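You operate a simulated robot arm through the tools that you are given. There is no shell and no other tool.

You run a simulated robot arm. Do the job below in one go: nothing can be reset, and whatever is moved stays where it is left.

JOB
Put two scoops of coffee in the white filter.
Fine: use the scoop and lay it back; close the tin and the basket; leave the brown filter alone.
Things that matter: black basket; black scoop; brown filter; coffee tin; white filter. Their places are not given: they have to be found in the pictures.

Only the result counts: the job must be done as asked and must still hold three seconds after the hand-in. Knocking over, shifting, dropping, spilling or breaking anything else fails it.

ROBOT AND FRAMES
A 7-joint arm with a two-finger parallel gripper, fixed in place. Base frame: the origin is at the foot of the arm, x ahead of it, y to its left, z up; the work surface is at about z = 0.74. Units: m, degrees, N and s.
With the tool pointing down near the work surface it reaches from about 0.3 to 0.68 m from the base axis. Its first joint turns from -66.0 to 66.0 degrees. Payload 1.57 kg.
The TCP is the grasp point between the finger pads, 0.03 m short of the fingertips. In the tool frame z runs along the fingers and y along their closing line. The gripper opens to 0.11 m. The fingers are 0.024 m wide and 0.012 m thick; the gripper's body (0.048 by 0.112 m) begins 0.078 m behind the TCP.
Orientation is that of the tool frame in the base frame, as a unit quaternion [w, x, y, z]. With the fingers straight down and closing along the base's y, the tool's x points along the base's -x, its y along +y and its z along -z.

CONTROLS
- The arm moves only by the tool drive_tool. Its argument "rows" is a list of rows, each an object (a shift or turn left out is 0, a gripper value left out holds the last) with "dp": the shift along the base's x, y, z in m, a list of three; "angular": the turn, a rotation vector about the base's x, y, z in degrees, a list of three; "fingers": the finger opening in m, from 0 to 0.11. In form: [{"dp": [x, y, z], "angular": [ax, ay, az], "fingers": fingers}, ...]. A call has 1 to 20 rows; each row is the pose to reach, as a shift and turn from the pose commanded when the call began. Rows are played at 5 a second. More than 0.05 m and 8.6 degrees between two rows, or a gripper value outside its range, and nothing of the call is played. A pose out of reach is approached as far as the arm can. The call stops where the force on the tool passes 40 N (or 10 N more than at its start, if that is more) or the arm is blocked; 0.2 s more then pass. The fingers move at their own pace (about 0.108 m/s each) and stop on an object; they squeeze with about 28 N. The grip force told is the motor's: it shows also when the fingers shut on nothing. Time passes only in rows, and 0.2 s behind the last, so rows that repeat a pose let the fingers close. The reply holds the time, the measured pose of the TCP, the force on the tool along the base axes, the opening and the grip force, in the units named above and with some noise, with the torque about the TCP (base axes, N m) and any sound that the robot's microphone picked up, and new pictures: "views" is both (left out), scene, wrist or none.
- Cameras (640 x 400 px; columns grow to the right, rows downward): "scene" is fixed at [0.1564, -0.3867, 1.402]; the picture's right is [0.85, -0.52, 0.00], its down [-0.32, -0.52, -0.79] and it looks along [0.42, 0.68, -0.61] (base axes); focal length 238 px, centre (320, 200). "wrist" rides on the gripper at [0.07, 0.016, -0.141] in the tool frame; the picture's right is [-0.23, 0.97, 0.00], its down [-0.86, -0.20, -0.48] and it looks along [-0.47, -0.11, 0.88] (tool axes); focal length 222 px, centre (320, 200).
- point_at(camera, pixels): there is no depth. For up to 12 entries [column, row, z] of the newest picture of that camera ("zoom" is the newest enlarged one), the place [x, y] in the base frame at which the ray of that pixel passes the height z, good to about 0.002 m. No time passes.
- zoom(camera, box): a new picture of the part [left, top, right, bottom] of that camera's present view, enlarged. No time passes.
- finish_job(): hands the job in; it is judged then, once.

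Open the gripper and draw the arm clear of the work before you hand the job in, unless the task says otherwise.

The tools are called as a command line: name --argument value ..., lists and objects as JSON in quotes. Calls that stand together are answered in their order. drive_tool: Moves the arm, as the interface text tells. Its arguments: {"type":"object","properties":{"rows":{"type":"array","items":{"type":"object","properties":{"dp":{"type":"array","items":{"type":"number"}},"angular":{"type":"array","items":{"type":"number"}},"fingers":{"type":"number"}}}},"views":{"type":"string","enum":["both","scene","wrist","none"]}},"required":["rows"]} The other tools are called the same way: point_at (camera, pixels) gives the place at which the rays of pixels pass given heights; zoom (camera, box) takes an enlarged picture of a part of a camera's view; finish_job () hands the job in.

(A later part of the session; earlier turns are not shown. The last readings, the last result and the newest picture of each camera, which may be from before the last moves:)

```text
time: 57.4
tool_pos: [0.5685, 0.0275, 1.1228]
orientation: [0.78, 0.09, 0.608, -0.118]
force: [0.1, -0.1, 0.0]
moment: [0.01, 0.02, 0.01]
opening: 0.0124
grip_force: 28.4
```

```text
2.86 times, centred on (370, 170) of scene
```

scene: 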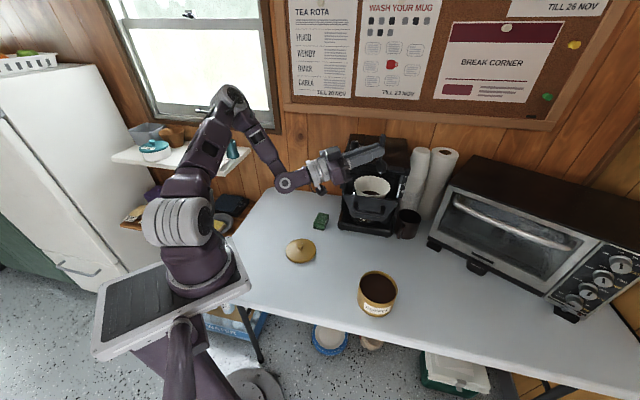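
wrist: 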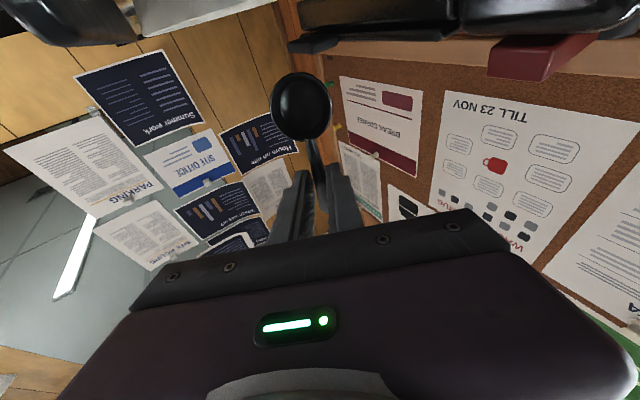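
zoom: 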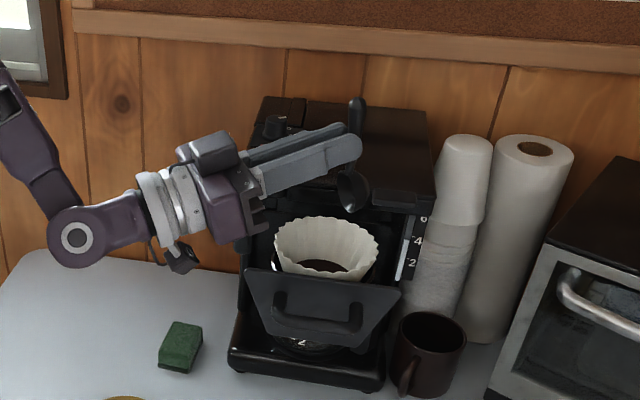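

Both scoops are in the filter and the scoop is empty. I level the scoop while drawing it up and away from the basket.

drive_tool --rows '[{"dp": [0, 0, 0.03], "angular": [2.332, 7.67, 0]}, {"dp": [0, -0.01, 0.06], "angular": [4.665, 15.34, 0]}, {"dp": [0, -0.02, 0.08], "angular": [6.997, 23.01, 0]}, {"dp": [0, -0.035, 0.08], "angular": [9.33, 30.68, 0]}, {"dp": [-0.005, -0.055, 0.08], "angular": [11.66, 38.35, 0]}, {"dp": [-0.015, -0.075, 0.08], "angular": [13.99, 46.02, 0]}, {"dp": [-0.03, -0.095, 0.075], "angular": [16.33, 53.69, 0]}, {"dp": [-0.045, -0.115, 0.07], "angular": [18.66, 61.36, 0]}, {"dp": [-0.065, -0.135, 0.06], "angular": [20.99, 69.03, 0]}, {"dp": [-0.085, -0.155, 0.05], "angular": [23.32, 76.7, 0]}, {"dp": [-0.105, -0.17, 0.035], "angular": [25.66, 84.37, 0]}, {"dp": [-0.125, -0.185, 0.02], "angular": [27.99, 92.04, 0]}, {"dp": [-0.145, -0.195, 0], "angular": [30.32, 99.72, 0]}, {"dp": [-0.145, -0.195, -0.04], "angular": [30.32, 99.72, 0]}, {"dp": [-0.145, -0.195, -0.08], "angular": [30.32, 99.72, 0]}, {"dp": [-0.145, -0.195, -0.12], "angular": [30.32, 99.72, 0]}, {"dp": [-0.145, -0.195, -0.12], "angular": [30.32, 99.72, 0]}]'

zoom --camera "scene" --box '[330, 140, 430, 240]'

```text
time: 61.0
tool_pos: [0.42, -0.1681, 1.0019]
orientation: [-0.002, 0.145, 0.989, 0.0]
force: [0.0, -0.1, 0.5]
moment: [-0.01, 0.03, -0.02]
opening: 0.0122
grip_force: 28.1
out of reach, approached as far as the arm can: row 6, 7, 8, 9, 10, 11, 12, 13, 14, 15
```

scene: 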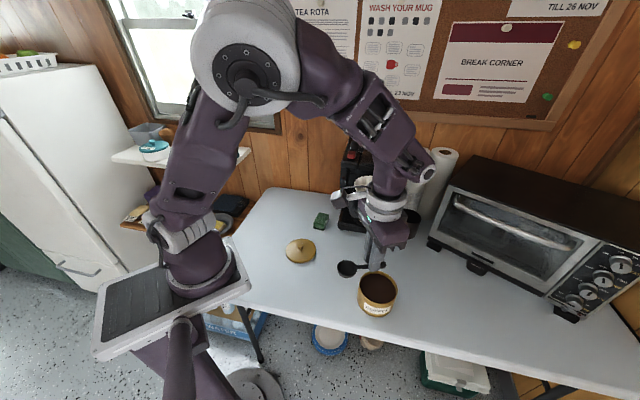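
wrist: 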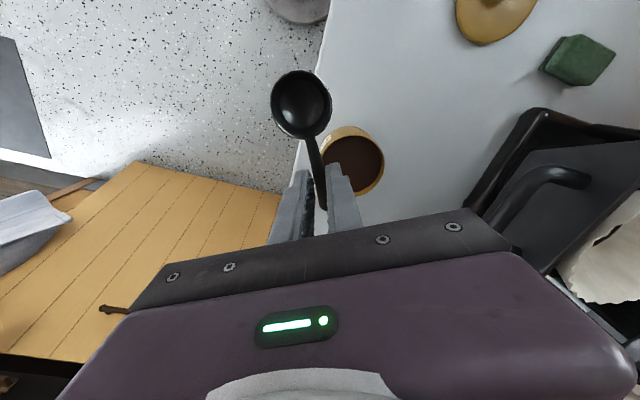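

```text
4.00 times, centred on (380, 190) of scene
```

zoom: 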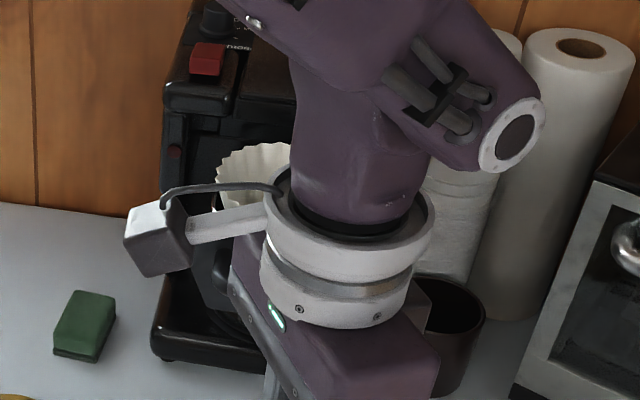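

The scoop is level again near (0.42,-0.168,1.0). I rotate yaw back +160° while moving over the scoop's original place.

drive_tool --rows '[{"dp": [0, 0.003, 0], "angular": [0, 0, 8]}, {"dp": [-0.005, 0.008, 0], "angular": [0, 0, 16]}, {"dp": [-0.01, 0.015, 0], "angular": [0, 0, 24]}, {"dp": [-0.015, 0.023, 0], "angular": [0, 0, 32]}, {"dp": [-0.02, 0.031, 0], "angular": [0, 0, 40]}, {"dp": [-0.025, 0.039, 0], "angular": [0, 0, 48]}, {"dp": [-0.03, 0.047, 0], "angular": [0, 0, 56]}, {"dp": [-0.035, 0.055, 0], "angular": [0, 0, 64]}, {"dp": [-0.04, 0.063, 0], "angular": [0, 0, 72]}, {"dp": [-0.045, 0.071, 0], "angular": [0, 0, 80]}, {"dp": [-0.05, 0.079, 0], "angular": [0, 0, 88]}, {"dp": [-0.055, 0.087, 0], "angular": [0, 0, 96]}, {"dp": [-0.06, 0.095, 0], "angular": [0, 0, 104]}, {"dp": [-0.061, 0.103, 0], "angular": [0, 0, 112]}, {"dp": [-0.061, 0.111, 0], "angular": [0, 0, 120]}, {"dp": [-0.061, 0.119, 0], "angular": [0, 0, 128]}, {"dp": [-0.061, 0.127, -0.01], "angular": [0, 0, 136]}, {"dp": [-0.061, 0.135, -0.02], "angular": [0, 0, 144]}, {"dp": [-0.061, 0.142, -0.03], "angular": [0, 0, 152]}, {"dp": [-0.061, 0.146, -0.04], "angular": [0, 0, 160]}]'

```text
time: 64.3
tool_pos: [0.286, 0.0066, 1.0005]
orientation: [-0.002, 0.803, -0.596, -0.002]
force: [6.3, 23.3, 23.6]
moment: [-5.15, 1.11, 0.3]
opening: 0.0127
grip_force: 28.1
out of reach, approached as far as the arm can: row 1, 2, 3, 4, 5, 6, 7, 8, 9, 10, 11, 12, 13, 14, 15, 16
stopped in row 16: the force on the tool passed its limit at 112 N (the readings are from after the stop); the commanded pose is now the measured one
```

scene: 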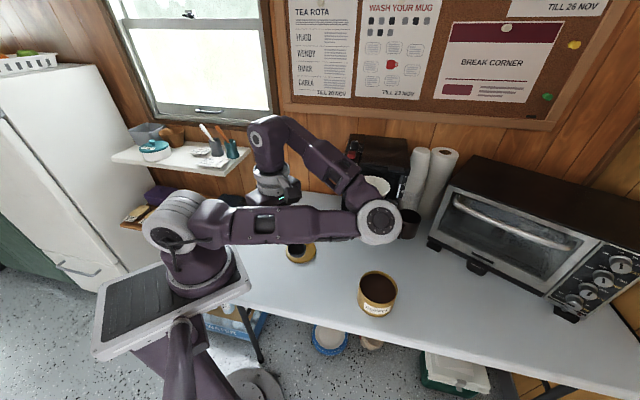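
wrist: 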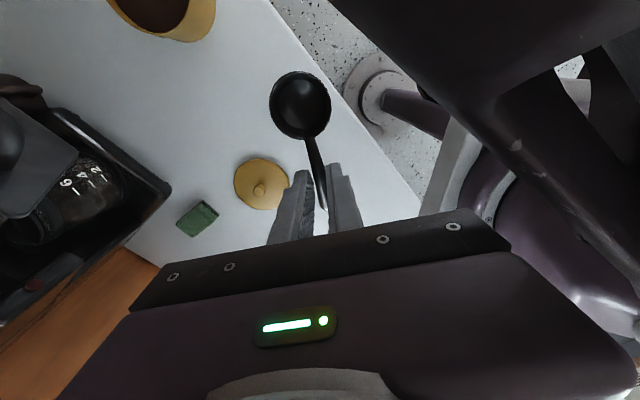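

The arm folded awkwardly and pressed (112 N) at some contact, probably against itself. I inspect the scene before moving further.

zoom --camera "scene" --box '[320, 130, 450, 260]'

zoom --camera "scene" --box '[220, 110, 420, 290]'

zoom --camera "wrist" --box '[0, 0, 360, 260]'

```text
3.08 times, centred on (385, 195) of scene
```

zoom: 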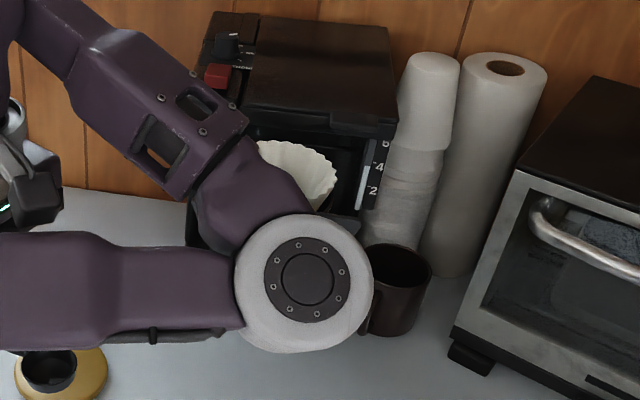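

```text
2.22 times, centred on (320, 200) of scene
```

zoom: 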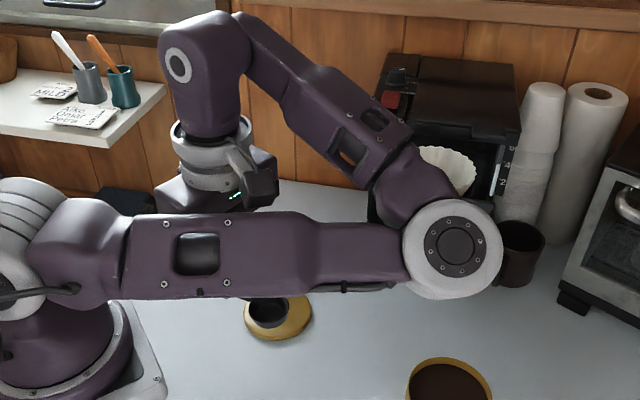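

```text
1.54 times, centred on (180, 130) of wrist
```

zoom: 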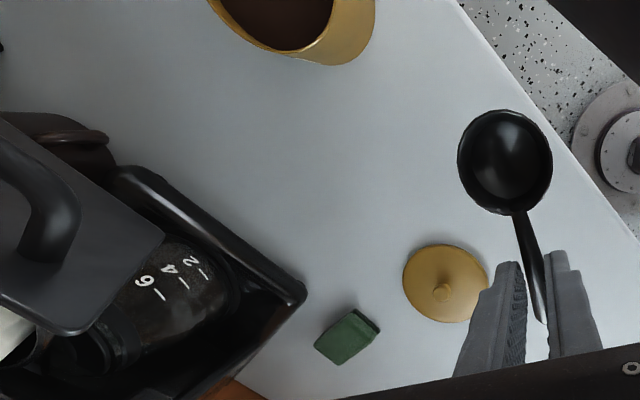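

The basket, filter, lid and tin look unmoved; the hand was pressing its own upper arm. I back the hand off gently in +y and +z.

drive_tool --rows '[{"dp": [0, 0.005, 0.005]}, {"dp": [0, 0.01, 0.01]}, {"dp": [0.005, 0.015, 0.02]}, {"dp": [0.01, 0.02, 0.03]}, {"dp": [0.015, 0.025, 0.045]}, {"dp": [0.02, 0.03, 0.06]}, {"dp": [0.02, 0.03, 0.06]}]'

```text
time: 65.9
tool_pos: [0.2983, 0.0404, 1.0586]
orientation: [-0.001, 0.803, -0.596, -0.001]
force: [0.2, -0.4, -1.2]
moment: [0.02, 0.02, 0.0]
opening: 0.0124
grip_force: 27.7
out of reach, approached as far as the arm can: row 5, 6, 7
```

scene: 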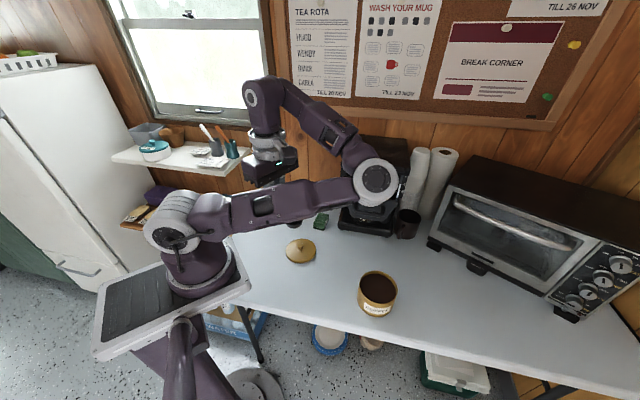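
wrist: 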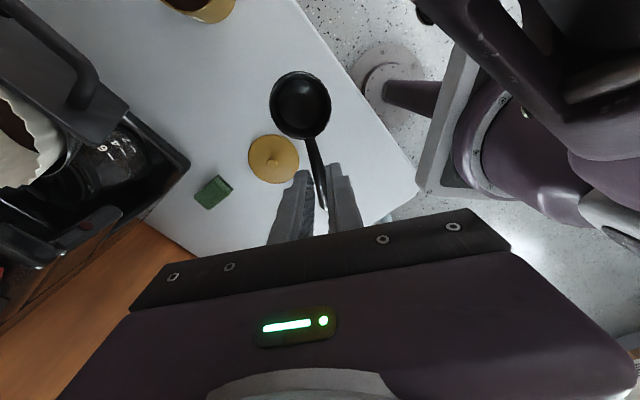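

The hand is free now. I keep raising it to unfold the arm away from the basket.

drive_tool --rows '[{"dp": [0.005, 0, 0.03]}, {"dp": [0.01, 0, 0.06]}, {"dp": [0.015, 0, 0.09]}, {"dp": [0.02, 0, 0.12]}, {"dp": [0.025, 0, 0.15]}, {"dp": [0.03, 0, 0.18]}, {"dp": [0.04, 0, 0.2]}, {"dp": [0.04, 0, 0.2]}]'

```text
time: 67.7
tool_pos: [0.2547, 0.0778, 1.1957]
orientation: [-0.002, 0.803, -0.595, -0.002]
force: [0.4, 0.6, 0.0]
moment: [0.0, 0.01, 0.0]
opening: 0.0127
grip_force: 28.0
out of reach, approached as far as the arm can: row 1, 2, 3, 4, 5, 6, 7, 8
```

scene: 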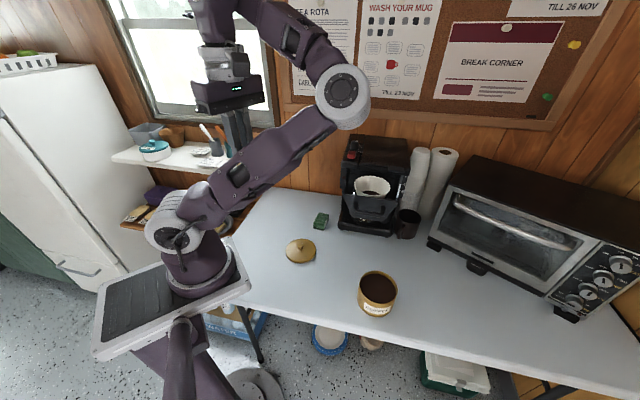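
wrist: 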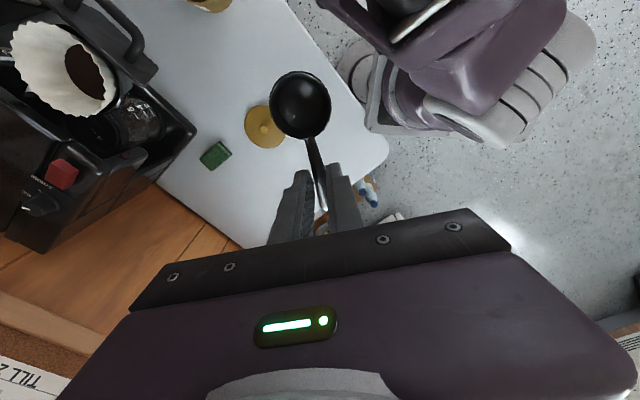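

The arm is in a poor configuration with a joint at its limit. I go back toward the initial posture (yaw ≈0, high above the table) to re-normalise.

drive_tool --rows '[{"dp": [0, 0, 0], "angular": [0, 0, -8]}, {"dp": [0, 0, 0], "angular": [0, 0, -16]}, {"dp": [0, 0, 0], "angular": [0, 0, -24]}, {"dp": [0, -0.005, 0.005], "angular": [0, 0, -32]}, {"dp": [0.005, -0.01, 0.01], "angular": [0, 0, -40]}, {"dp": [0.01, -0.02, 0.01], "angular": [0, 0, -48]}, {"dp": [0.015, -0.035, 0.01], "angular": [0, 0, -56]}, {"dp": [0.02, -0.05, 0.01], "angular": [0, 0, -64]}, {"dp": [0.03, -0.065, 0.01], "angular": [0, 0, -72]}, {"dp": [0.04, -0.08, 0.01], "angular": [0, 0, -80]}, {"dp": [0.05, -0.1, 0.01], "angular": [0, 0, -88]}, {"dp": [0.06, -0.12, 0.01], "angular": [0, 0, -96]}, {"dp": [0.07, -0.14, 0.01], "angular": [0, 0, -104]}, {"dp": [0.072, -0.16, 0.01], "angular": [0, 0, -107]}, {"dp": [0.072, -0.16, 0.01], "angular": [0, 0, -107]}]'

```text
time: 70.9
tool_pos: [0.3413, -0.0464, 1.1887]
orientation: [0.003, 0.002, 1.0, -0.001]
force: [-0.4, -0.4, -0.7]
moment: [0.0, 0.0, 0.0]
opening: 0.0124
grip_force: 27.8
out of reach, approached as far as the arm can: row 12, 13, 14, 15
```

scene: 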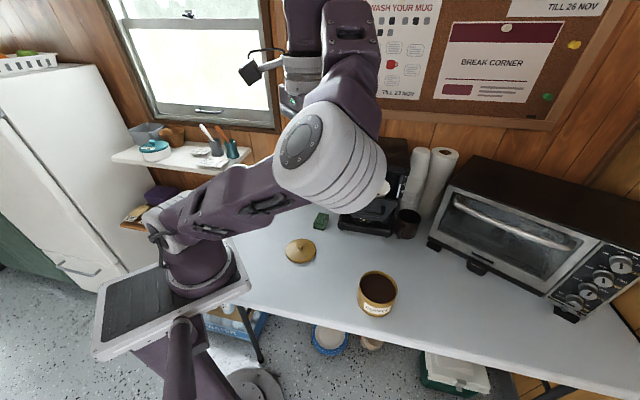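
wrist: 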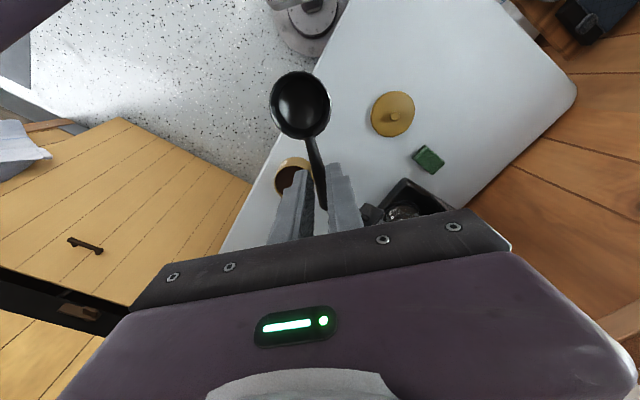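

The elbow has swung out to the right. I stretch the hand forward, high over the machine, to straighten the arm and let the elbow come back.

drive_tool --rows '[{"dp": [0.0, 0.02, 0]}, {"dp": [0.02, 0.04, 0]}, {"dp": [0.05, 0.06, 0]}, {"dp": [0.08, 0.07, 0]}, {"dp": [0.11, 0.07, 0]}, {"dp": [0.14, 0.07, 0]}, {"dp": [0.17, 0.07, 0]}, {"dp": [0.17, 0.07, 0]}]'

```text
time: 72.7
tool_pos: [0.5137, 0.0252, 1.1901]
orientation: [0.003, 0.002, 1.0, -0.001]
force: [0.3, 0.7, -0.3]
moment: [0.0, 0.0, 0.0]
opening: 0.0125
grip_force: 27.6
```

scene: 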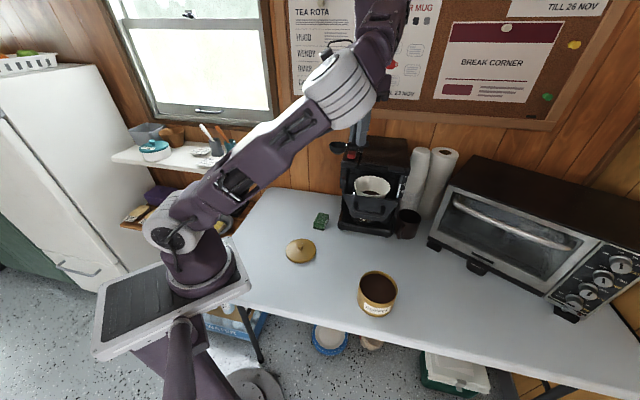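
wrist: 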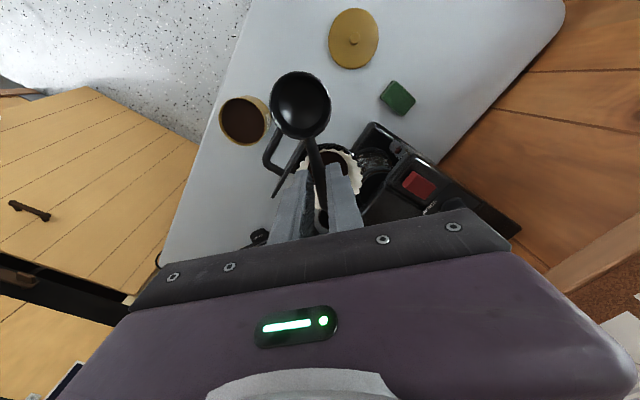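

The scoop is still held. I retrace via the pour posture (over the filter, raised 3 cm), which previously gave a good arm configuration; first a small move and yaw.

drive_tool --rows '[{"dp": [0.03, -0.005, 0], "angular": [0, 0, -6]}, {"dp": [0.06, -0.01, 0], "angular": [0, 0, -12]}, {"dp": [0.09, -0.018, -0.005], "angular": [0, 0, -16.8]}, {"dp": [0.11, -0.022, -0.01], "angular": [0, 0, -16.8]}, {"dp": [0.11, -0.022, -0.01], "angular": [0, 0, -16.8]}]'

```text
time: 73.9
tool_pos: [0.602, 0.0064, 1.1874]
orientation: [0.003, 0.147, 0.989, 0.0]
force: [1.0, -1.5, 0.2]
moment: [0.0, -0.01, 0.02]
opening: 0.0124
grip_force: 27.9
out of reach, approached as far as the arm can: row 4, 5
```

scene: 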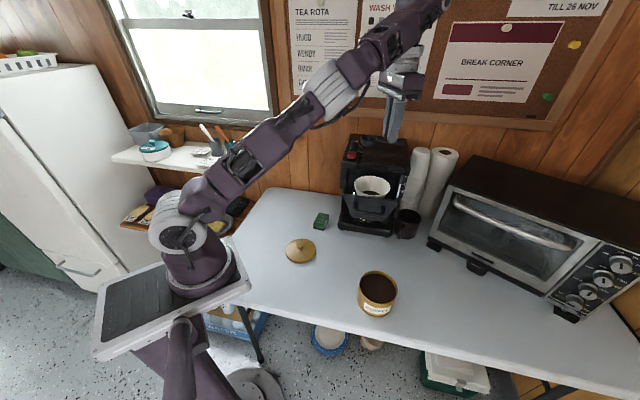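
wrist: 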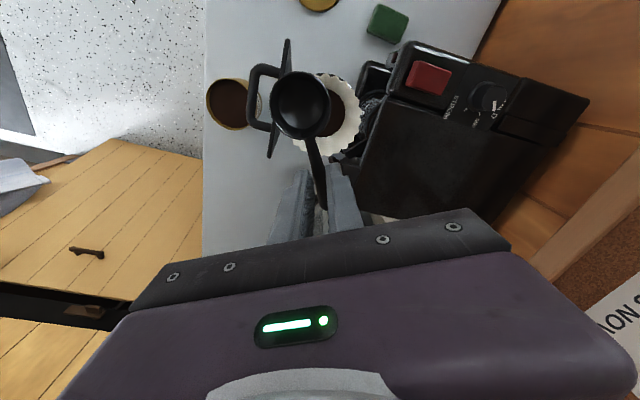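

The arm is now nearly straight. I repeat the tilt trajectory (raised 3 cm, scoop empty) to recover the earlier good posture.

drive_tool --rows '[{"dp": [0.008, -0.002, -0.007], "angular": [-2.328, -7.656, 0]}, {"dp": [0.013, -0.003, -0.012], "angular": [-4.656, -15.312, 0]}, {"dp": [0.018, -0.002, -0.019], "angular": [-6.984, -22.968, 0]}, {"dp": [0.02, -0.001, -0.025], "angular": [-9.312, -30.624, 0]}, {"dp": [0.023, 0.001, -0.032], "angular": [-11.64, -38.28, 0]}, {"dp": [0.023, 0.003, -0.039], "angular": [-13.968, -45.936, 0]}, {"dp": [0.022, 0.005, -0.045], "angular": [-16.296, -53.592, 0]}, {"dp": [0.013, 0.008, -0.04], "angular": [-18.624, -61.248, 0]}, {"dp": [0.004, 0.011, -0.036], "angular": [-20.952, -68.904, 0]}, {"dp": [-0.0055, 0.014, -0.0335], "angular": [-23.28, -76.56, 0]}, {"dp": [-0.0155, 0.017, -0.0325], "angular": [-25.608, -84.216, 0]}, {"dp": [-0.0155, 0.017, -0.0325], "angular": [-25.608, -84.216, 0]}]'

```text
time: 76.5
tool_pos: [0.5858, 0.0245, 1.1534]
orientation: [0.69, 0.106, 0.709, -0.103]
force: [0.7, 0.2, -0.1]
moment: [0.01, -0.02, 0.01]
opening: 0.0121
grip_force: 28.2
```

scene: 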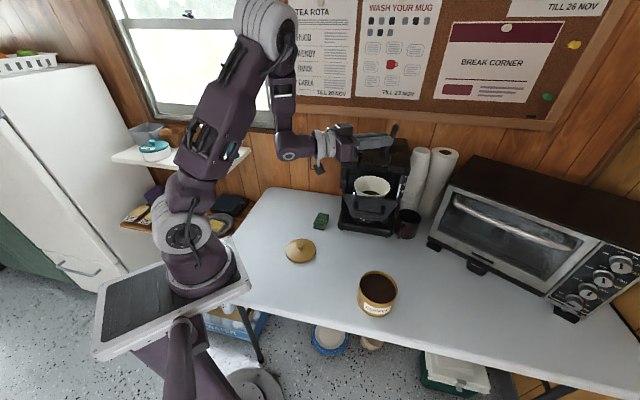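
wrist: 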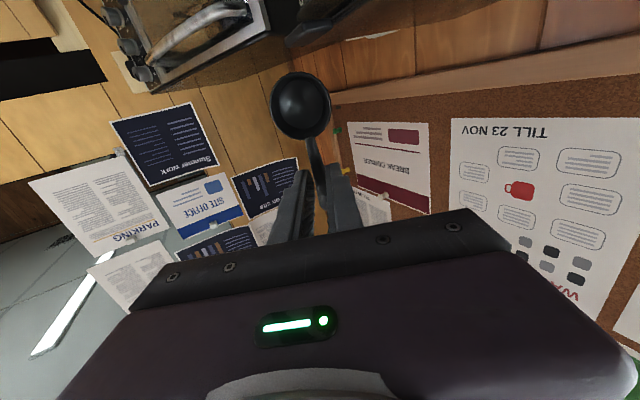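

The elbow is back up near its earlier posture. I follow the same path as before to above the tin (pitch 60°), which led to a good level configuration.

drive_tool --rows '[{"dp": [0, -0.03, 0], "angular": [2.037, 6.699, 0]}, {"dp": [-0.01, -0.065, 0], "angular": [4.074, 13.398, 0]}, {"dp": [-0.02, -0.1, 0], "angular": [6.111, 20.097, 0]}, {"dp": [-0.035, -0.135, 0], "angular": [8.148, 26.796, 0]}, {"dp": [-0.055, -0.165, 0], "angular": [8.148, 26.796, 0]}, {"dp": [-0.0735, -0.178, -0.03], "angular": [8.148, 26.796, 0]}, {"dp": [-0.0735, -0.178, -0.07], "angular": [8.148, 26.796, 0]}, {"dp": [-0.0735, -0.178, -0.11], "angular": [8.148, 26.796, 0]}, {"dp": [-0.0735, -0.178, -0.15], "angular": [8.148, 26.796, 0]}, {"dp": [-0.0735, -0.178, -0.19], "angular": [8.148, 26.796, 0]}, {"dp": [-0.0735, -0.178, -0.205], "angular": [8.148, 26.796, 0]}, {"dp": [-0.0735, -0.178, -0.205], "angular": [8.148, 26.796, 0]}]'

```text
time: 79.1
tool_pos: [0.5113, -0.1555, 0.9474]
orientation: [0.497, 0.128, 0.855, -0.075]
force: [-0.1, 0.0, 0.5]
moment: [0.03, 0.0, 0.01]
opening: 0.0114
grip_force: 28.0
```

scene: 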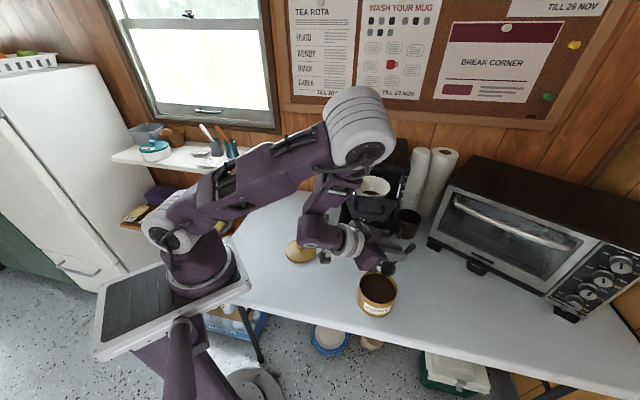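
wrist: 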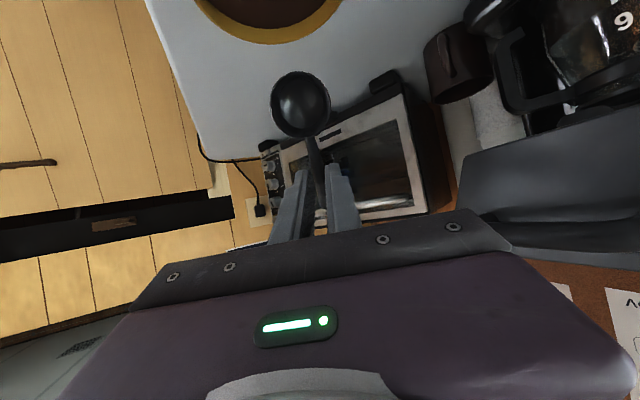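

Similar posture to before. I level the scoop here, above the tin.

drive_tool --rows '[{"dp": [0.001, 0, -0.01], "angular": [1.746, 5.742, 0]}, {"dp": [0.001, 0, -0.02], "angular": [3.492, 11.484, 0]}, {"dp": [0.002, -0.001, -0.03], "angular": [5.238, 17.226, 0]}, {"dp": [0.003, -0.001, -0.035], "angular": [6.984, 22.968, 0]}, {"dp": [0.004, -0.001, -0.04], "angular": [8.73, 28.71, 0]}, {"dp": [0.006, -0.002, -0.045], "angular": [10.476, 34.452, 0]}, {"dp": [0.006, -0.002, -0.045], "angular": [12.222, 40.194, 0]}, {"dp": [0.006, -0.003, -0.045], "angular": [13.968, 45.936, 0]}, {"dp": [0.006, -0.003, -0.045], "angular": [15.714, 51.678, 0]}, {"dp": [0.006, -0.004, -0.045], "angular": [17.46, 57.42, 0]}, {"dp": [0.006, -0.004, -0.045], "angular": [17.46, 57.42, 0]}]'

zoom --camera "scene" --box '[300, 130, 460, 320]'

zoom --camera "wrist" --box '[180, 20, 460, 240]'

```text
time: 81.5
tool_pos: [0.5202, -0.1596, 0.9023]
orientation: [0.002, 0.147, 0.989, -0.001]
force: [-0.2, -0.7, -0.5]
moment: [-0.04, -0.03, 0.01]
opening: 0.01
grip_force: 28.7
```

scene: 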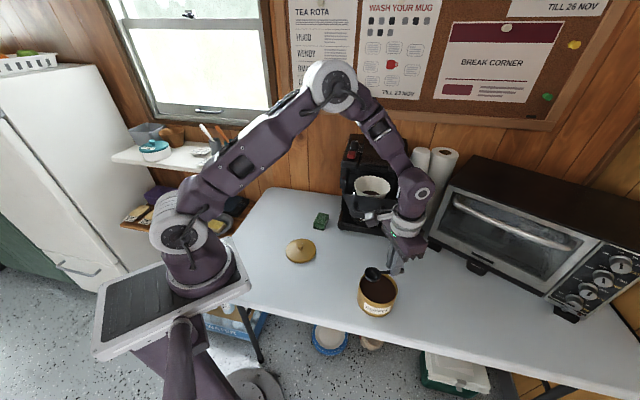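
wrist: 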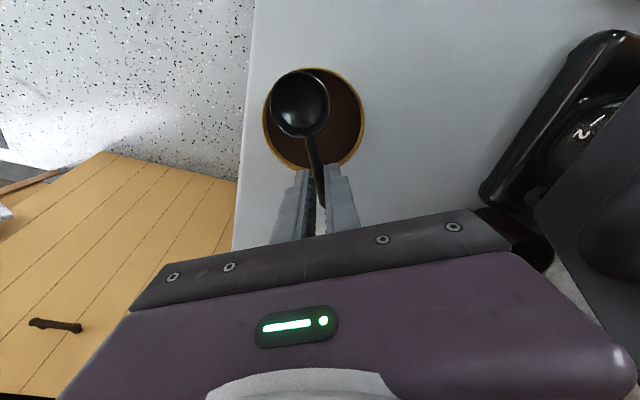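

```text
2.11 times, centred on (380, 225) of scene
```

zoom: 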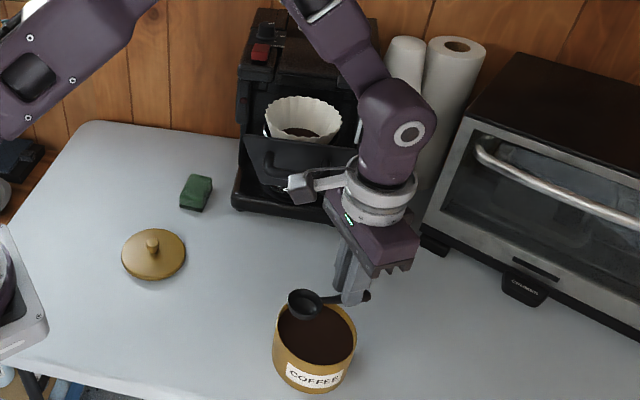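

```text
1.82 times, centred on (320, 130) of wrist
```

zoom: 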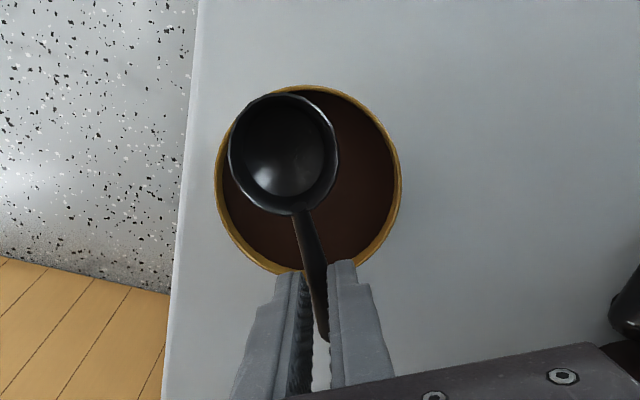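

The good arm posture is back, but the grip opening shrank from 12.5 to 10 mm, so the scoop may be slipping toward the fingertips. I zoom in to check.

zoom --camera "scene" --box '[350, 240, 420, 300]'

zoom --camera "wrist" --box '[260, 120, 380, 230]'

```text
6.67 times, centred on (385, 270) of scene
```

zoom: 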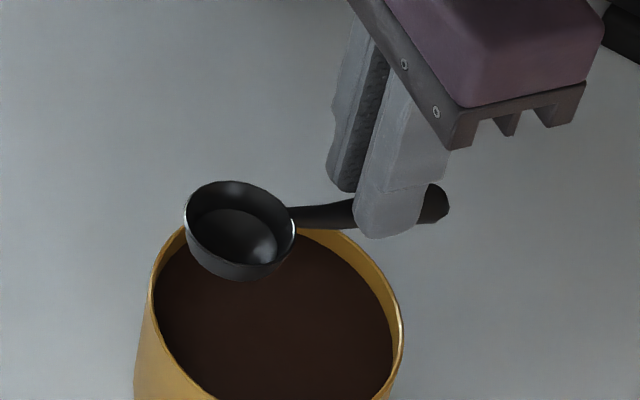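

```text
3.64 times, centred on (320, 175) of wrist
```

zoom: 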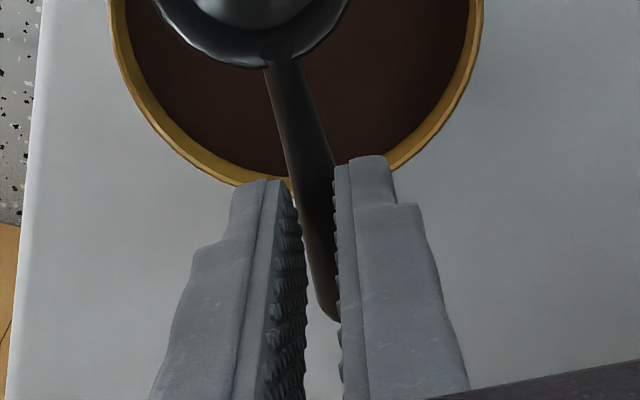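

The scoop has slipped a few mm toward the fingertips but is still held. I promptly carry it, rotating +160°, back to its original place at low height.

drive_tool --rows '[{"dp": [-0.015, 0.003, 0.015], "angular": [0, 0, 8]}, {"dp": [-0.04, 0.008, 0.03], "angular": [0, 0, 16]}, {"dp": [-0.065, 0.015, 0.04], "angular": [0, 0, 24]}, {"dp": [-0.09, 0.022, 0.045], "angular": [0, 0, 32]}, {"dp": [-0.105, 0.03, 0.045], "angular": [0, 0, 40]}, {"dp": [-0.115, 0.038, 0.045], "angular": [0, 0, 48]}, {"dp": [-0.12, 0.046, 0.045], "angular": [0, 0, 56]}, {"dp": [-0.125, 0.053, 0.045], "angular": [0, 0, 64]}, {"dp": [-0.13, 0.06, 0.045], "angular": [0, 0, 72]}, {"dp": [-0.135, 0.067, 0.045], "angular": [0, 0, 80]}, {"dp": [-0.14, 0.074, 0.045], "angular": [0, 0, 88]}, {"dp": [-0.145, 0.081, 0.045], "angular": [0, 0, 96]}, {"dp": [-0.15, 0.088, 0.045], "angular": [0, 0, 104]}, {"dp": [-0.155, 0.095, 0.045], "angular": [0, 0, 112]}, {"dp": [-0.16, 0.102, 0.045], "angular": [0, 0, 120]}, {"dp": [-0.161, 0.109, 0.045], "angular": [0, 0, 128]}, {"dp": [-0.161, 0.116, 0.045], "angular": [0, 0, 136]}, {"dp": [-0.161, 0.124, 0.04], "angular": [0, 0, 144]}, {"dp": [-0.161, 0.132, 0.03], "angular": [0, 0, 152]}, {"dp": [-0.161, 0.138, 0.02], "angular": [0, 0, 160]}]'

zoom --camera "scene" --box '[280, 200, 400, 300]'

zoom --camera "wrist" --box '[220, 40, 420, 240]'

```text
time: 85.7
tool_pos: [0.3579, -0.0198, 0.9224]
orientation: [-0.001, 0.949, -0.315, -0.002]
force: [1.0, 0.9, 0.2]
moment: [0.02, 0.01, 0.0]
opening: 0.01
grip_force: 28.5
```

scene: 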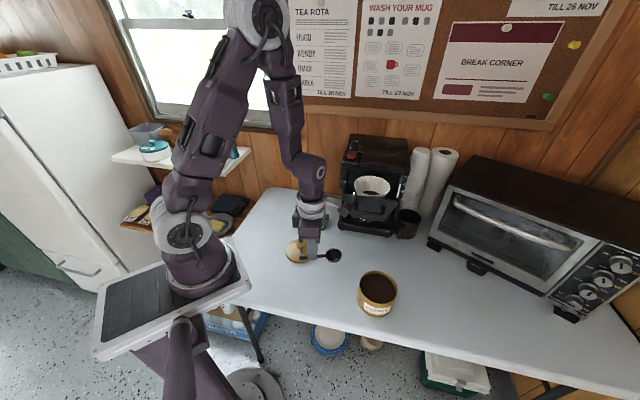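
wrist: 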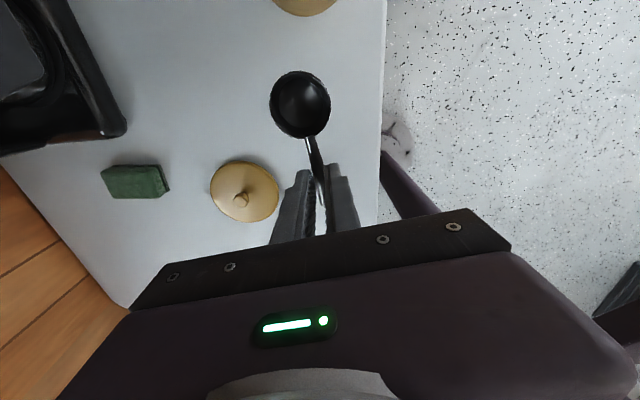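

```text
4.00 times, centred on (340, 250) of scene
```

zoom: 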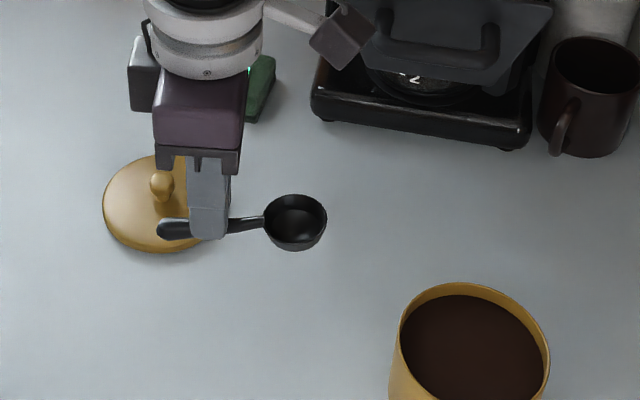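

```text
2.00 times, centred on (320, 140) of wrist
```

zoom: 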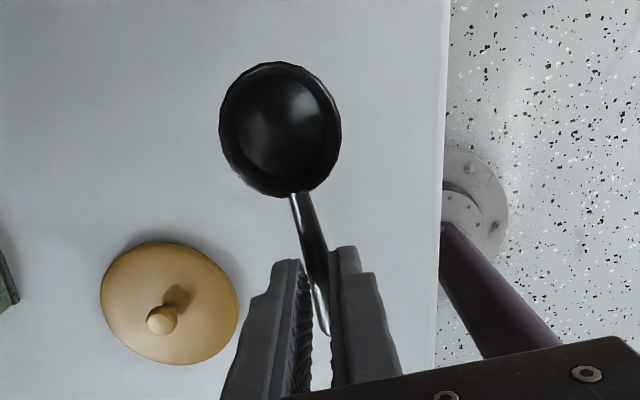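

The grip is stable at 10 mm, with the scoop hanging ~7 mm lower in the fingers. I lower it over its original spot toward the table.

drive_tool --rows '[{"dp": [0.001, -0.002, -0.03]}, {"dp": [0.001, -0.002, -0.06]}, {"dp": [0.001, -0.002, -0.09]}, {"dp": [0.001, -0.002, -0.11]}, {"dp": [0.001, -0.002, -0.122]}, {"dp": [0.001, -0.002, -0.126]}, {"dp": [0.001, -0.002, -0.126]}]'

zoom --camera "scene" --box '[280, 240, 380, 310]'

```text
time: 87.3
tool_pos: [0.3584, -0.0221, 0.797]
orientation: [-0.001, 0.949, -0.317, -0.003]
force: [-0.1, -0.3, 0.4]
moment: [-0.01, 0.01, -0.04]
opening: 0.0095
grip_force: 28.0
```

scene: 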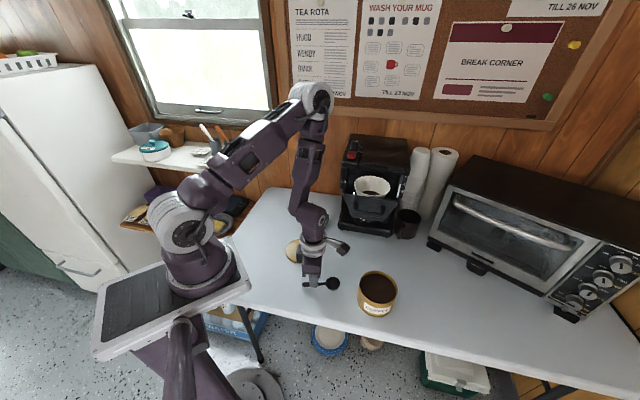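
wrist: 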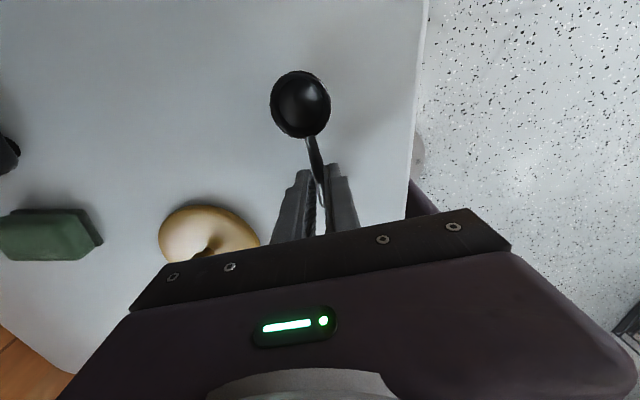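

```text
5.71 times, centred on (330, 275) of scene
```

zoom: 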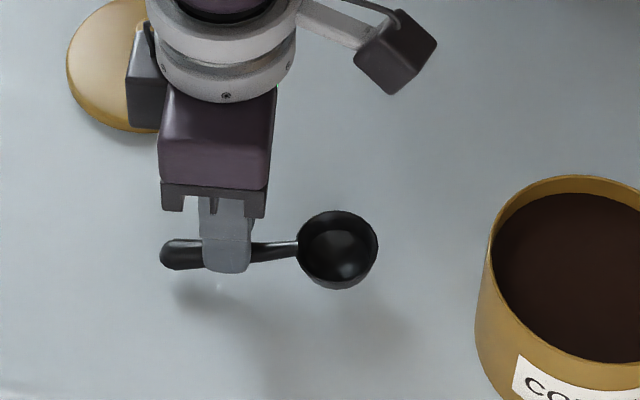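

The scoop is still about 1–1.5 cm above the table. I continue lowering in small steps.

drive_tool --rows '[{"dp": [0, 0, -0.004]}, {"dp": [0, 0, -0.008]}, {"dp": [0, 0, -0.012]}, {"dp": [0, 0, -0.014]}]'

zoom --camera "scene" --box '[280, 240, 380, 310]'

```text
time: 88.3
tool_pos: [0.3586, -0.0233, 0.7812]
orientation: [-0.002, 0.949, -0.316, -0.002]
force: [3.1, -2.6, 26.6]
moment: [-0.25, -0.27, -0.01]
opening: 0.0122
grip_force: 28.2
```

scene: 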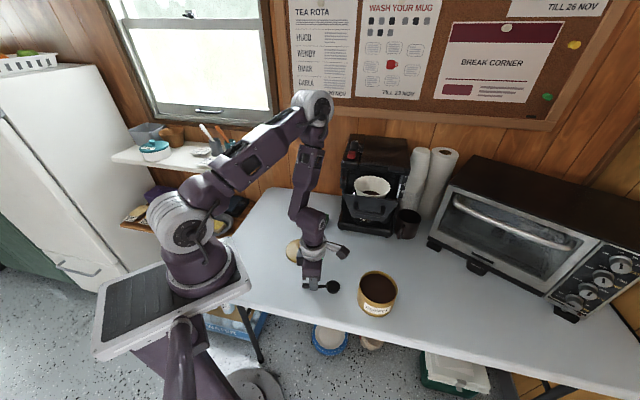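
wrist: 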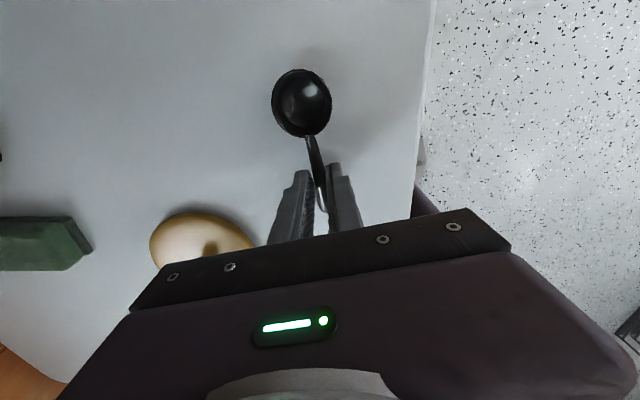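

```text
5.71 times, centred on (330, 275) of scene
```

zoom: 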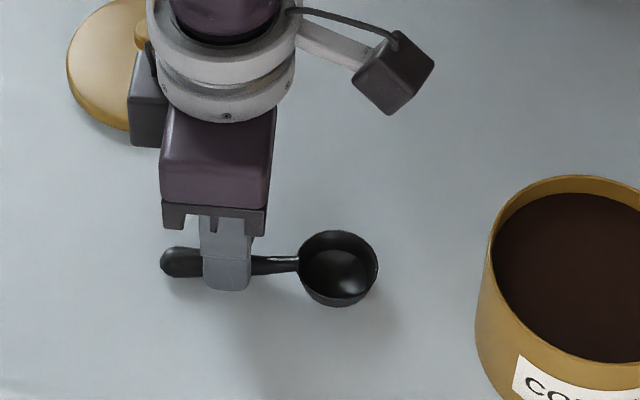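

The scoop rests on the table at its original place (26 N). I ease off slightly, open the fingers and rise straight up.

drive_tool --rows '[{"dp": [0, 0, 0.001]}, {"dp": [0, 0, 0.001], "fingers": 0.02}, {"dp": [0, 0, 0.001], "fingers": 0.04}, {"dp": [0, 0, 0.001], "fingers": 0.05}, {"dp": [0, 0, 0.03], "fingers": 0.05}, {"dp": [0, 0, 0.07], "fingers": 0.05}, {"dp": [0, 0, 0.11], "fingers": 0.05}, {"dp": [0, 0, 0.15], "fingers": 0.05}, {"dp": [0, 0, 0.17], "fingers": 0.05}, {"dp": [0, 0, 0.17], "fingers": 0.05}]'

zoom --camera "scene" --box '[280, 240, 380, 310]'

```text
time: 90.5
tool_pos: [0.3563, -0.024, 0.9528]
orientation: [-0.001, 0.949, -0.315, -0.003]
force: [-0.6, -0.1, -0.3]
moment: [0.0, 0.0, 0.04]
opening: 0.0499
grip_force: 0.1
```

scene: 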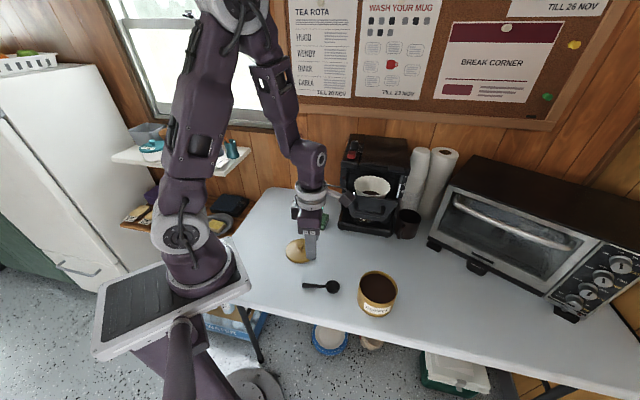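
wrist: 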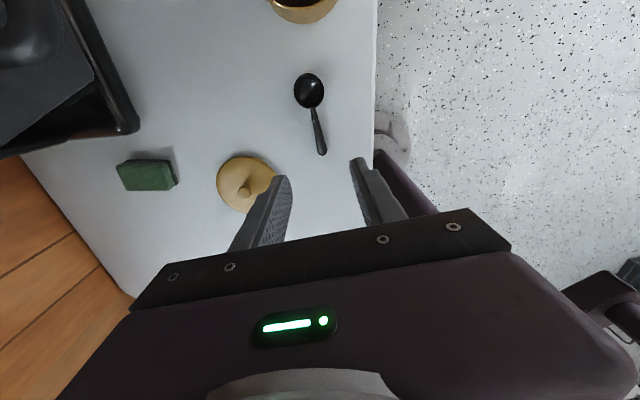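

```text
5.71 times, centred on (330, 275) of scene
```

zoom: 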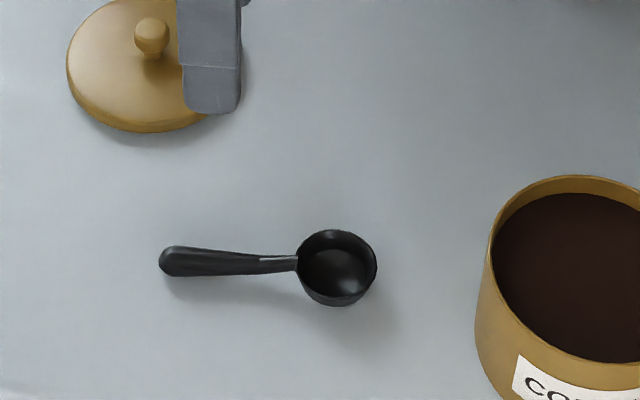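

The scoop lies back in its place. I turn to yaw 45° and move above the lid at ≈(0.389,0.126).

drive_tool --rows '[{"dp": [0.003, 0.01, 0], "angular": [0, 0, -7.55], "fingers": 0.05}, {"dp": [0.006, 0.02, 0], "angular": [0, 0, -15.1]}, {"dp": [0.009, 0.032, 0], "angular": [0, 0, -22.65]}, {"dp": [0.012, 0.044, 0], "angular": [0, 0, -30.2]}, {"dp": [0.015, 0.056, 0], "angular": [0, 0, -37.75]}, {"dp": [0.018, 0.068, 0], "angular": [0, 0, -45.3]}, {"dp": [0.021, 0.08, 0], "angular": [0, 0, -52.85]}, {"dp": [0.024, 0.092, 0], "angular": [0, 0, -60.4]}, {"dp": [0.027, 0.104, 0], "angular": [0, 0, -67.95]}, {"dp": [0.03, 0.118, 0], "angular": [0, 0, -75.5]}, {"dp": [0.033, 0.13, 0], "angular": [0, 0, -83.05]}, {"dp": [0.033, 0.142, -0.01], "angular": [0, 0, -90.6]}, {"dp": [0.033, 0.15, -0.02], "angular": [0, 0, -98.2]}, {"dp": [0.033, 0.15, -0.04], "angular": [0, 0, -98.2]}, {"dp": [0.033, 0.15, -0.06], "angular": [0, 0, -98.2]}, {"dp": [0.033, 0.15, -0.06], "angular": [0, 0, -98.2]}]'

zoom --camera "wrist" --box '[220, 60, 420, 260]'

```text
time: 93.9
tool_pos: [0.3922, 0.1278, 0.8932]
orientation: [0.003, -0.383, 0.924, 0.0]
force: [0.0, -0.4, -0.5]
moment: [0.01, 0.01, 0.0]
opening: 0.0501
grip_force: 0.1
```

scene: 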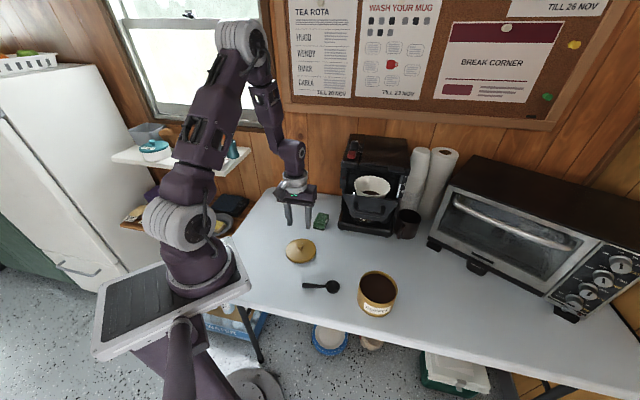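
wrist: 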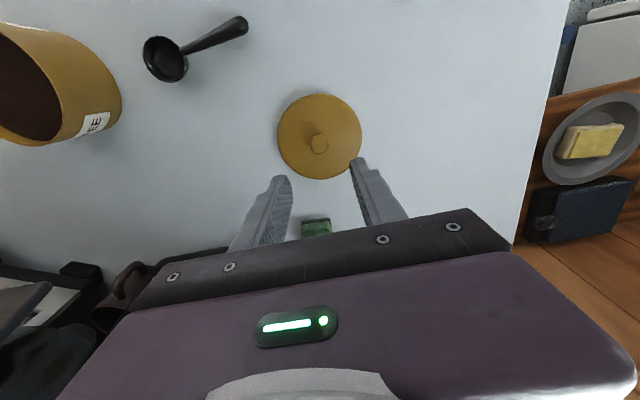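

```text
2.00 times, centred on (320, 160) of wrist
```

zoom: 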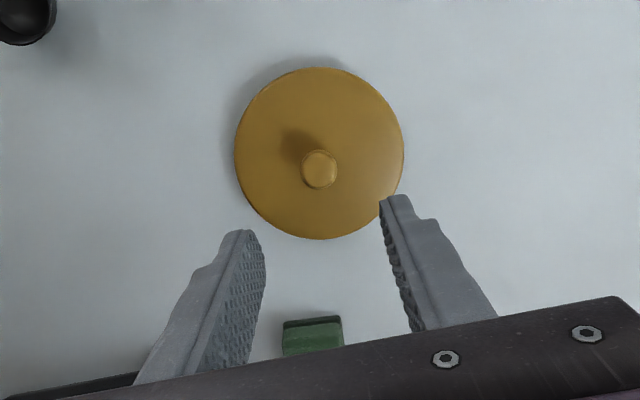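

The knob is at (320,144) in the wrist view. I check its position, then descend and grip.

point_at --camera "wrist" --pixels '[[320, 144, 0.772], [319, 137, 0.755]]'

drive_tool --rows '[{"dp": [-0.002, -0.002, -0.03], "fingers": 0.05}, {"dp": [-0.002, -0.002, -0.06]}, {"dp": [-0.002, -0.002, -0.085]}, {"dp": [-0.002, -0.002, -0.098]}, {"dp": [-0.002, -0.002, -0.098]}]'

zoom --camera "wrist" --box '[220, 60, 420, 260]'

```text
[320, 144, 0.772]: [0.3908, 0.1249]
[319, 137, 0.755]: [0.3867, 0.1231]
```

```text
time: 95.1
tool_pos: [0.3898, 0.1259, 0.7948]
orientation: [0.003, -0.382, 0.924, 0.001]
force: [1.3, 0.3, -0.9]
moment: [-0.03, -0.04, -0.03]
opening: 0.0503
grip_force: 0.0
```

scene: 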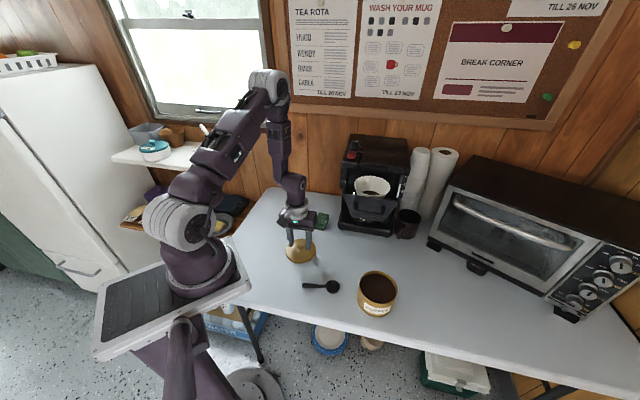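
wrist: 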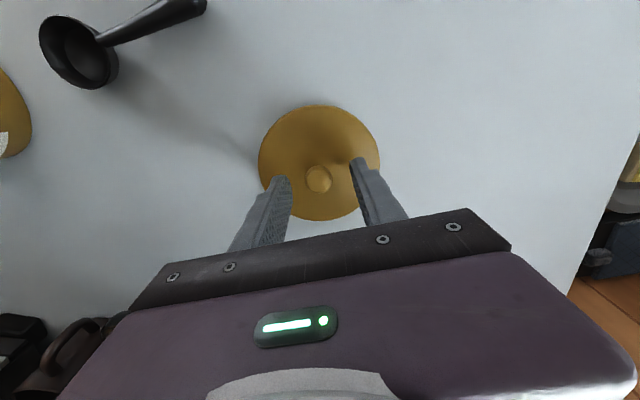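

```text
2.00 times, centred on (320, 160) of wrist
```

zoom: 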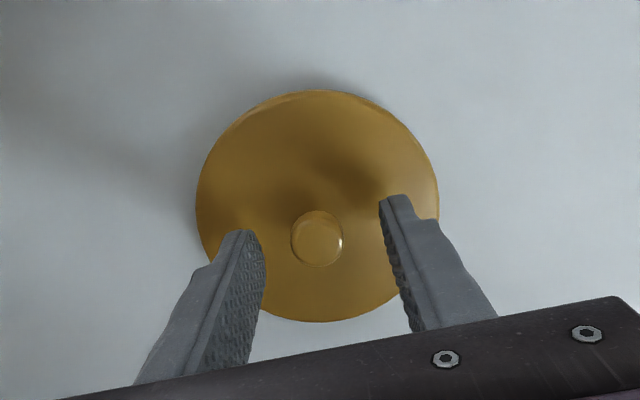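

The knob is centred between the fingers. I close, then lift the lid.

drive_tool --rows '[{"dp": [0, 0, -0.001], "fingers": 0.03}, {"dp": [0, 0, -0.001], "fingers": 0.01}, {"dp": [0, 0, -0.001], "fingers": 0.01}, {"dp": [0, 0, -0.001], "fingers": 0.01}, {"dp": [0, 0, 0.02], "fingers": 0.01}, {"dp": [0, 0, 0.06]}, {"dp": [0, 0, 0.1]}, {"dp": [0, 0, 0.14]}, {"dp": [0, 0, 0.155]}, {"dp": [0, 0, 0.155]}]'

zoom --camera "scene" --box '[260, 180, 340, 280]'

```text
time: 97.3
tool_pos: [0.3887, 0.127, 0.9492]
orientation: [0.003, -0.382, 0.924, 0.0]
force: [0.6, -0.3, -0.6]
moment: [0.02, 0.02, 0.02]
opening: 0.0201
grip_force: 27.7
```

scene: 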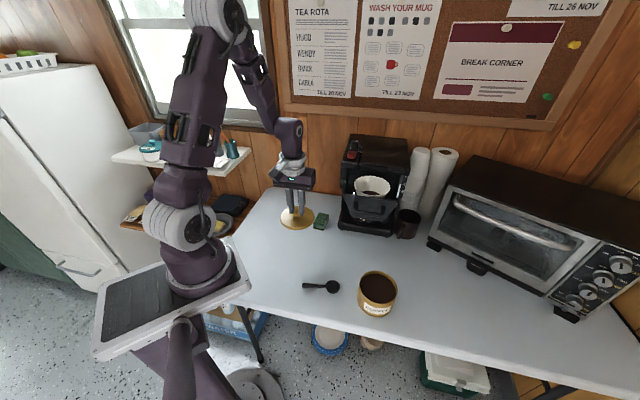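
wrist: 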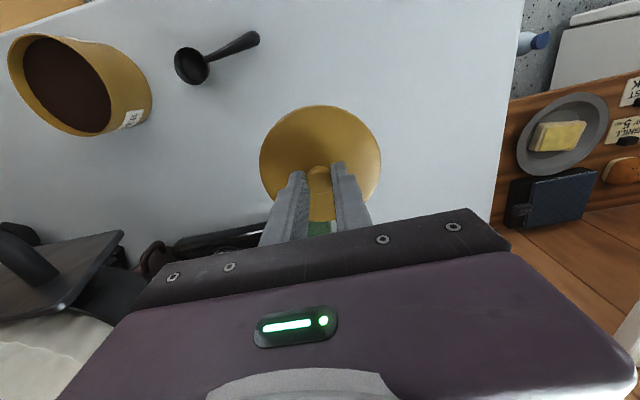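

```text
4.00 times, centred on (300, 230) of scene
```

zoom: 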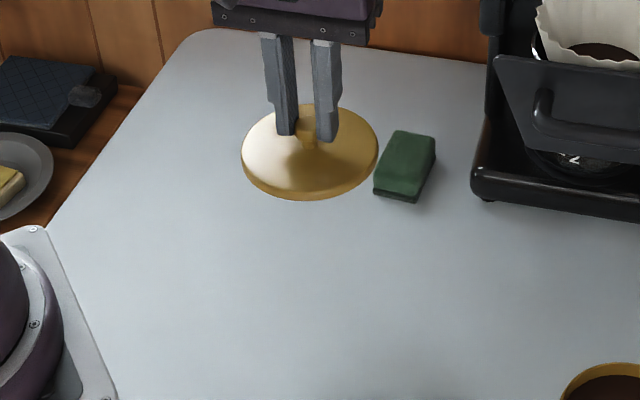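

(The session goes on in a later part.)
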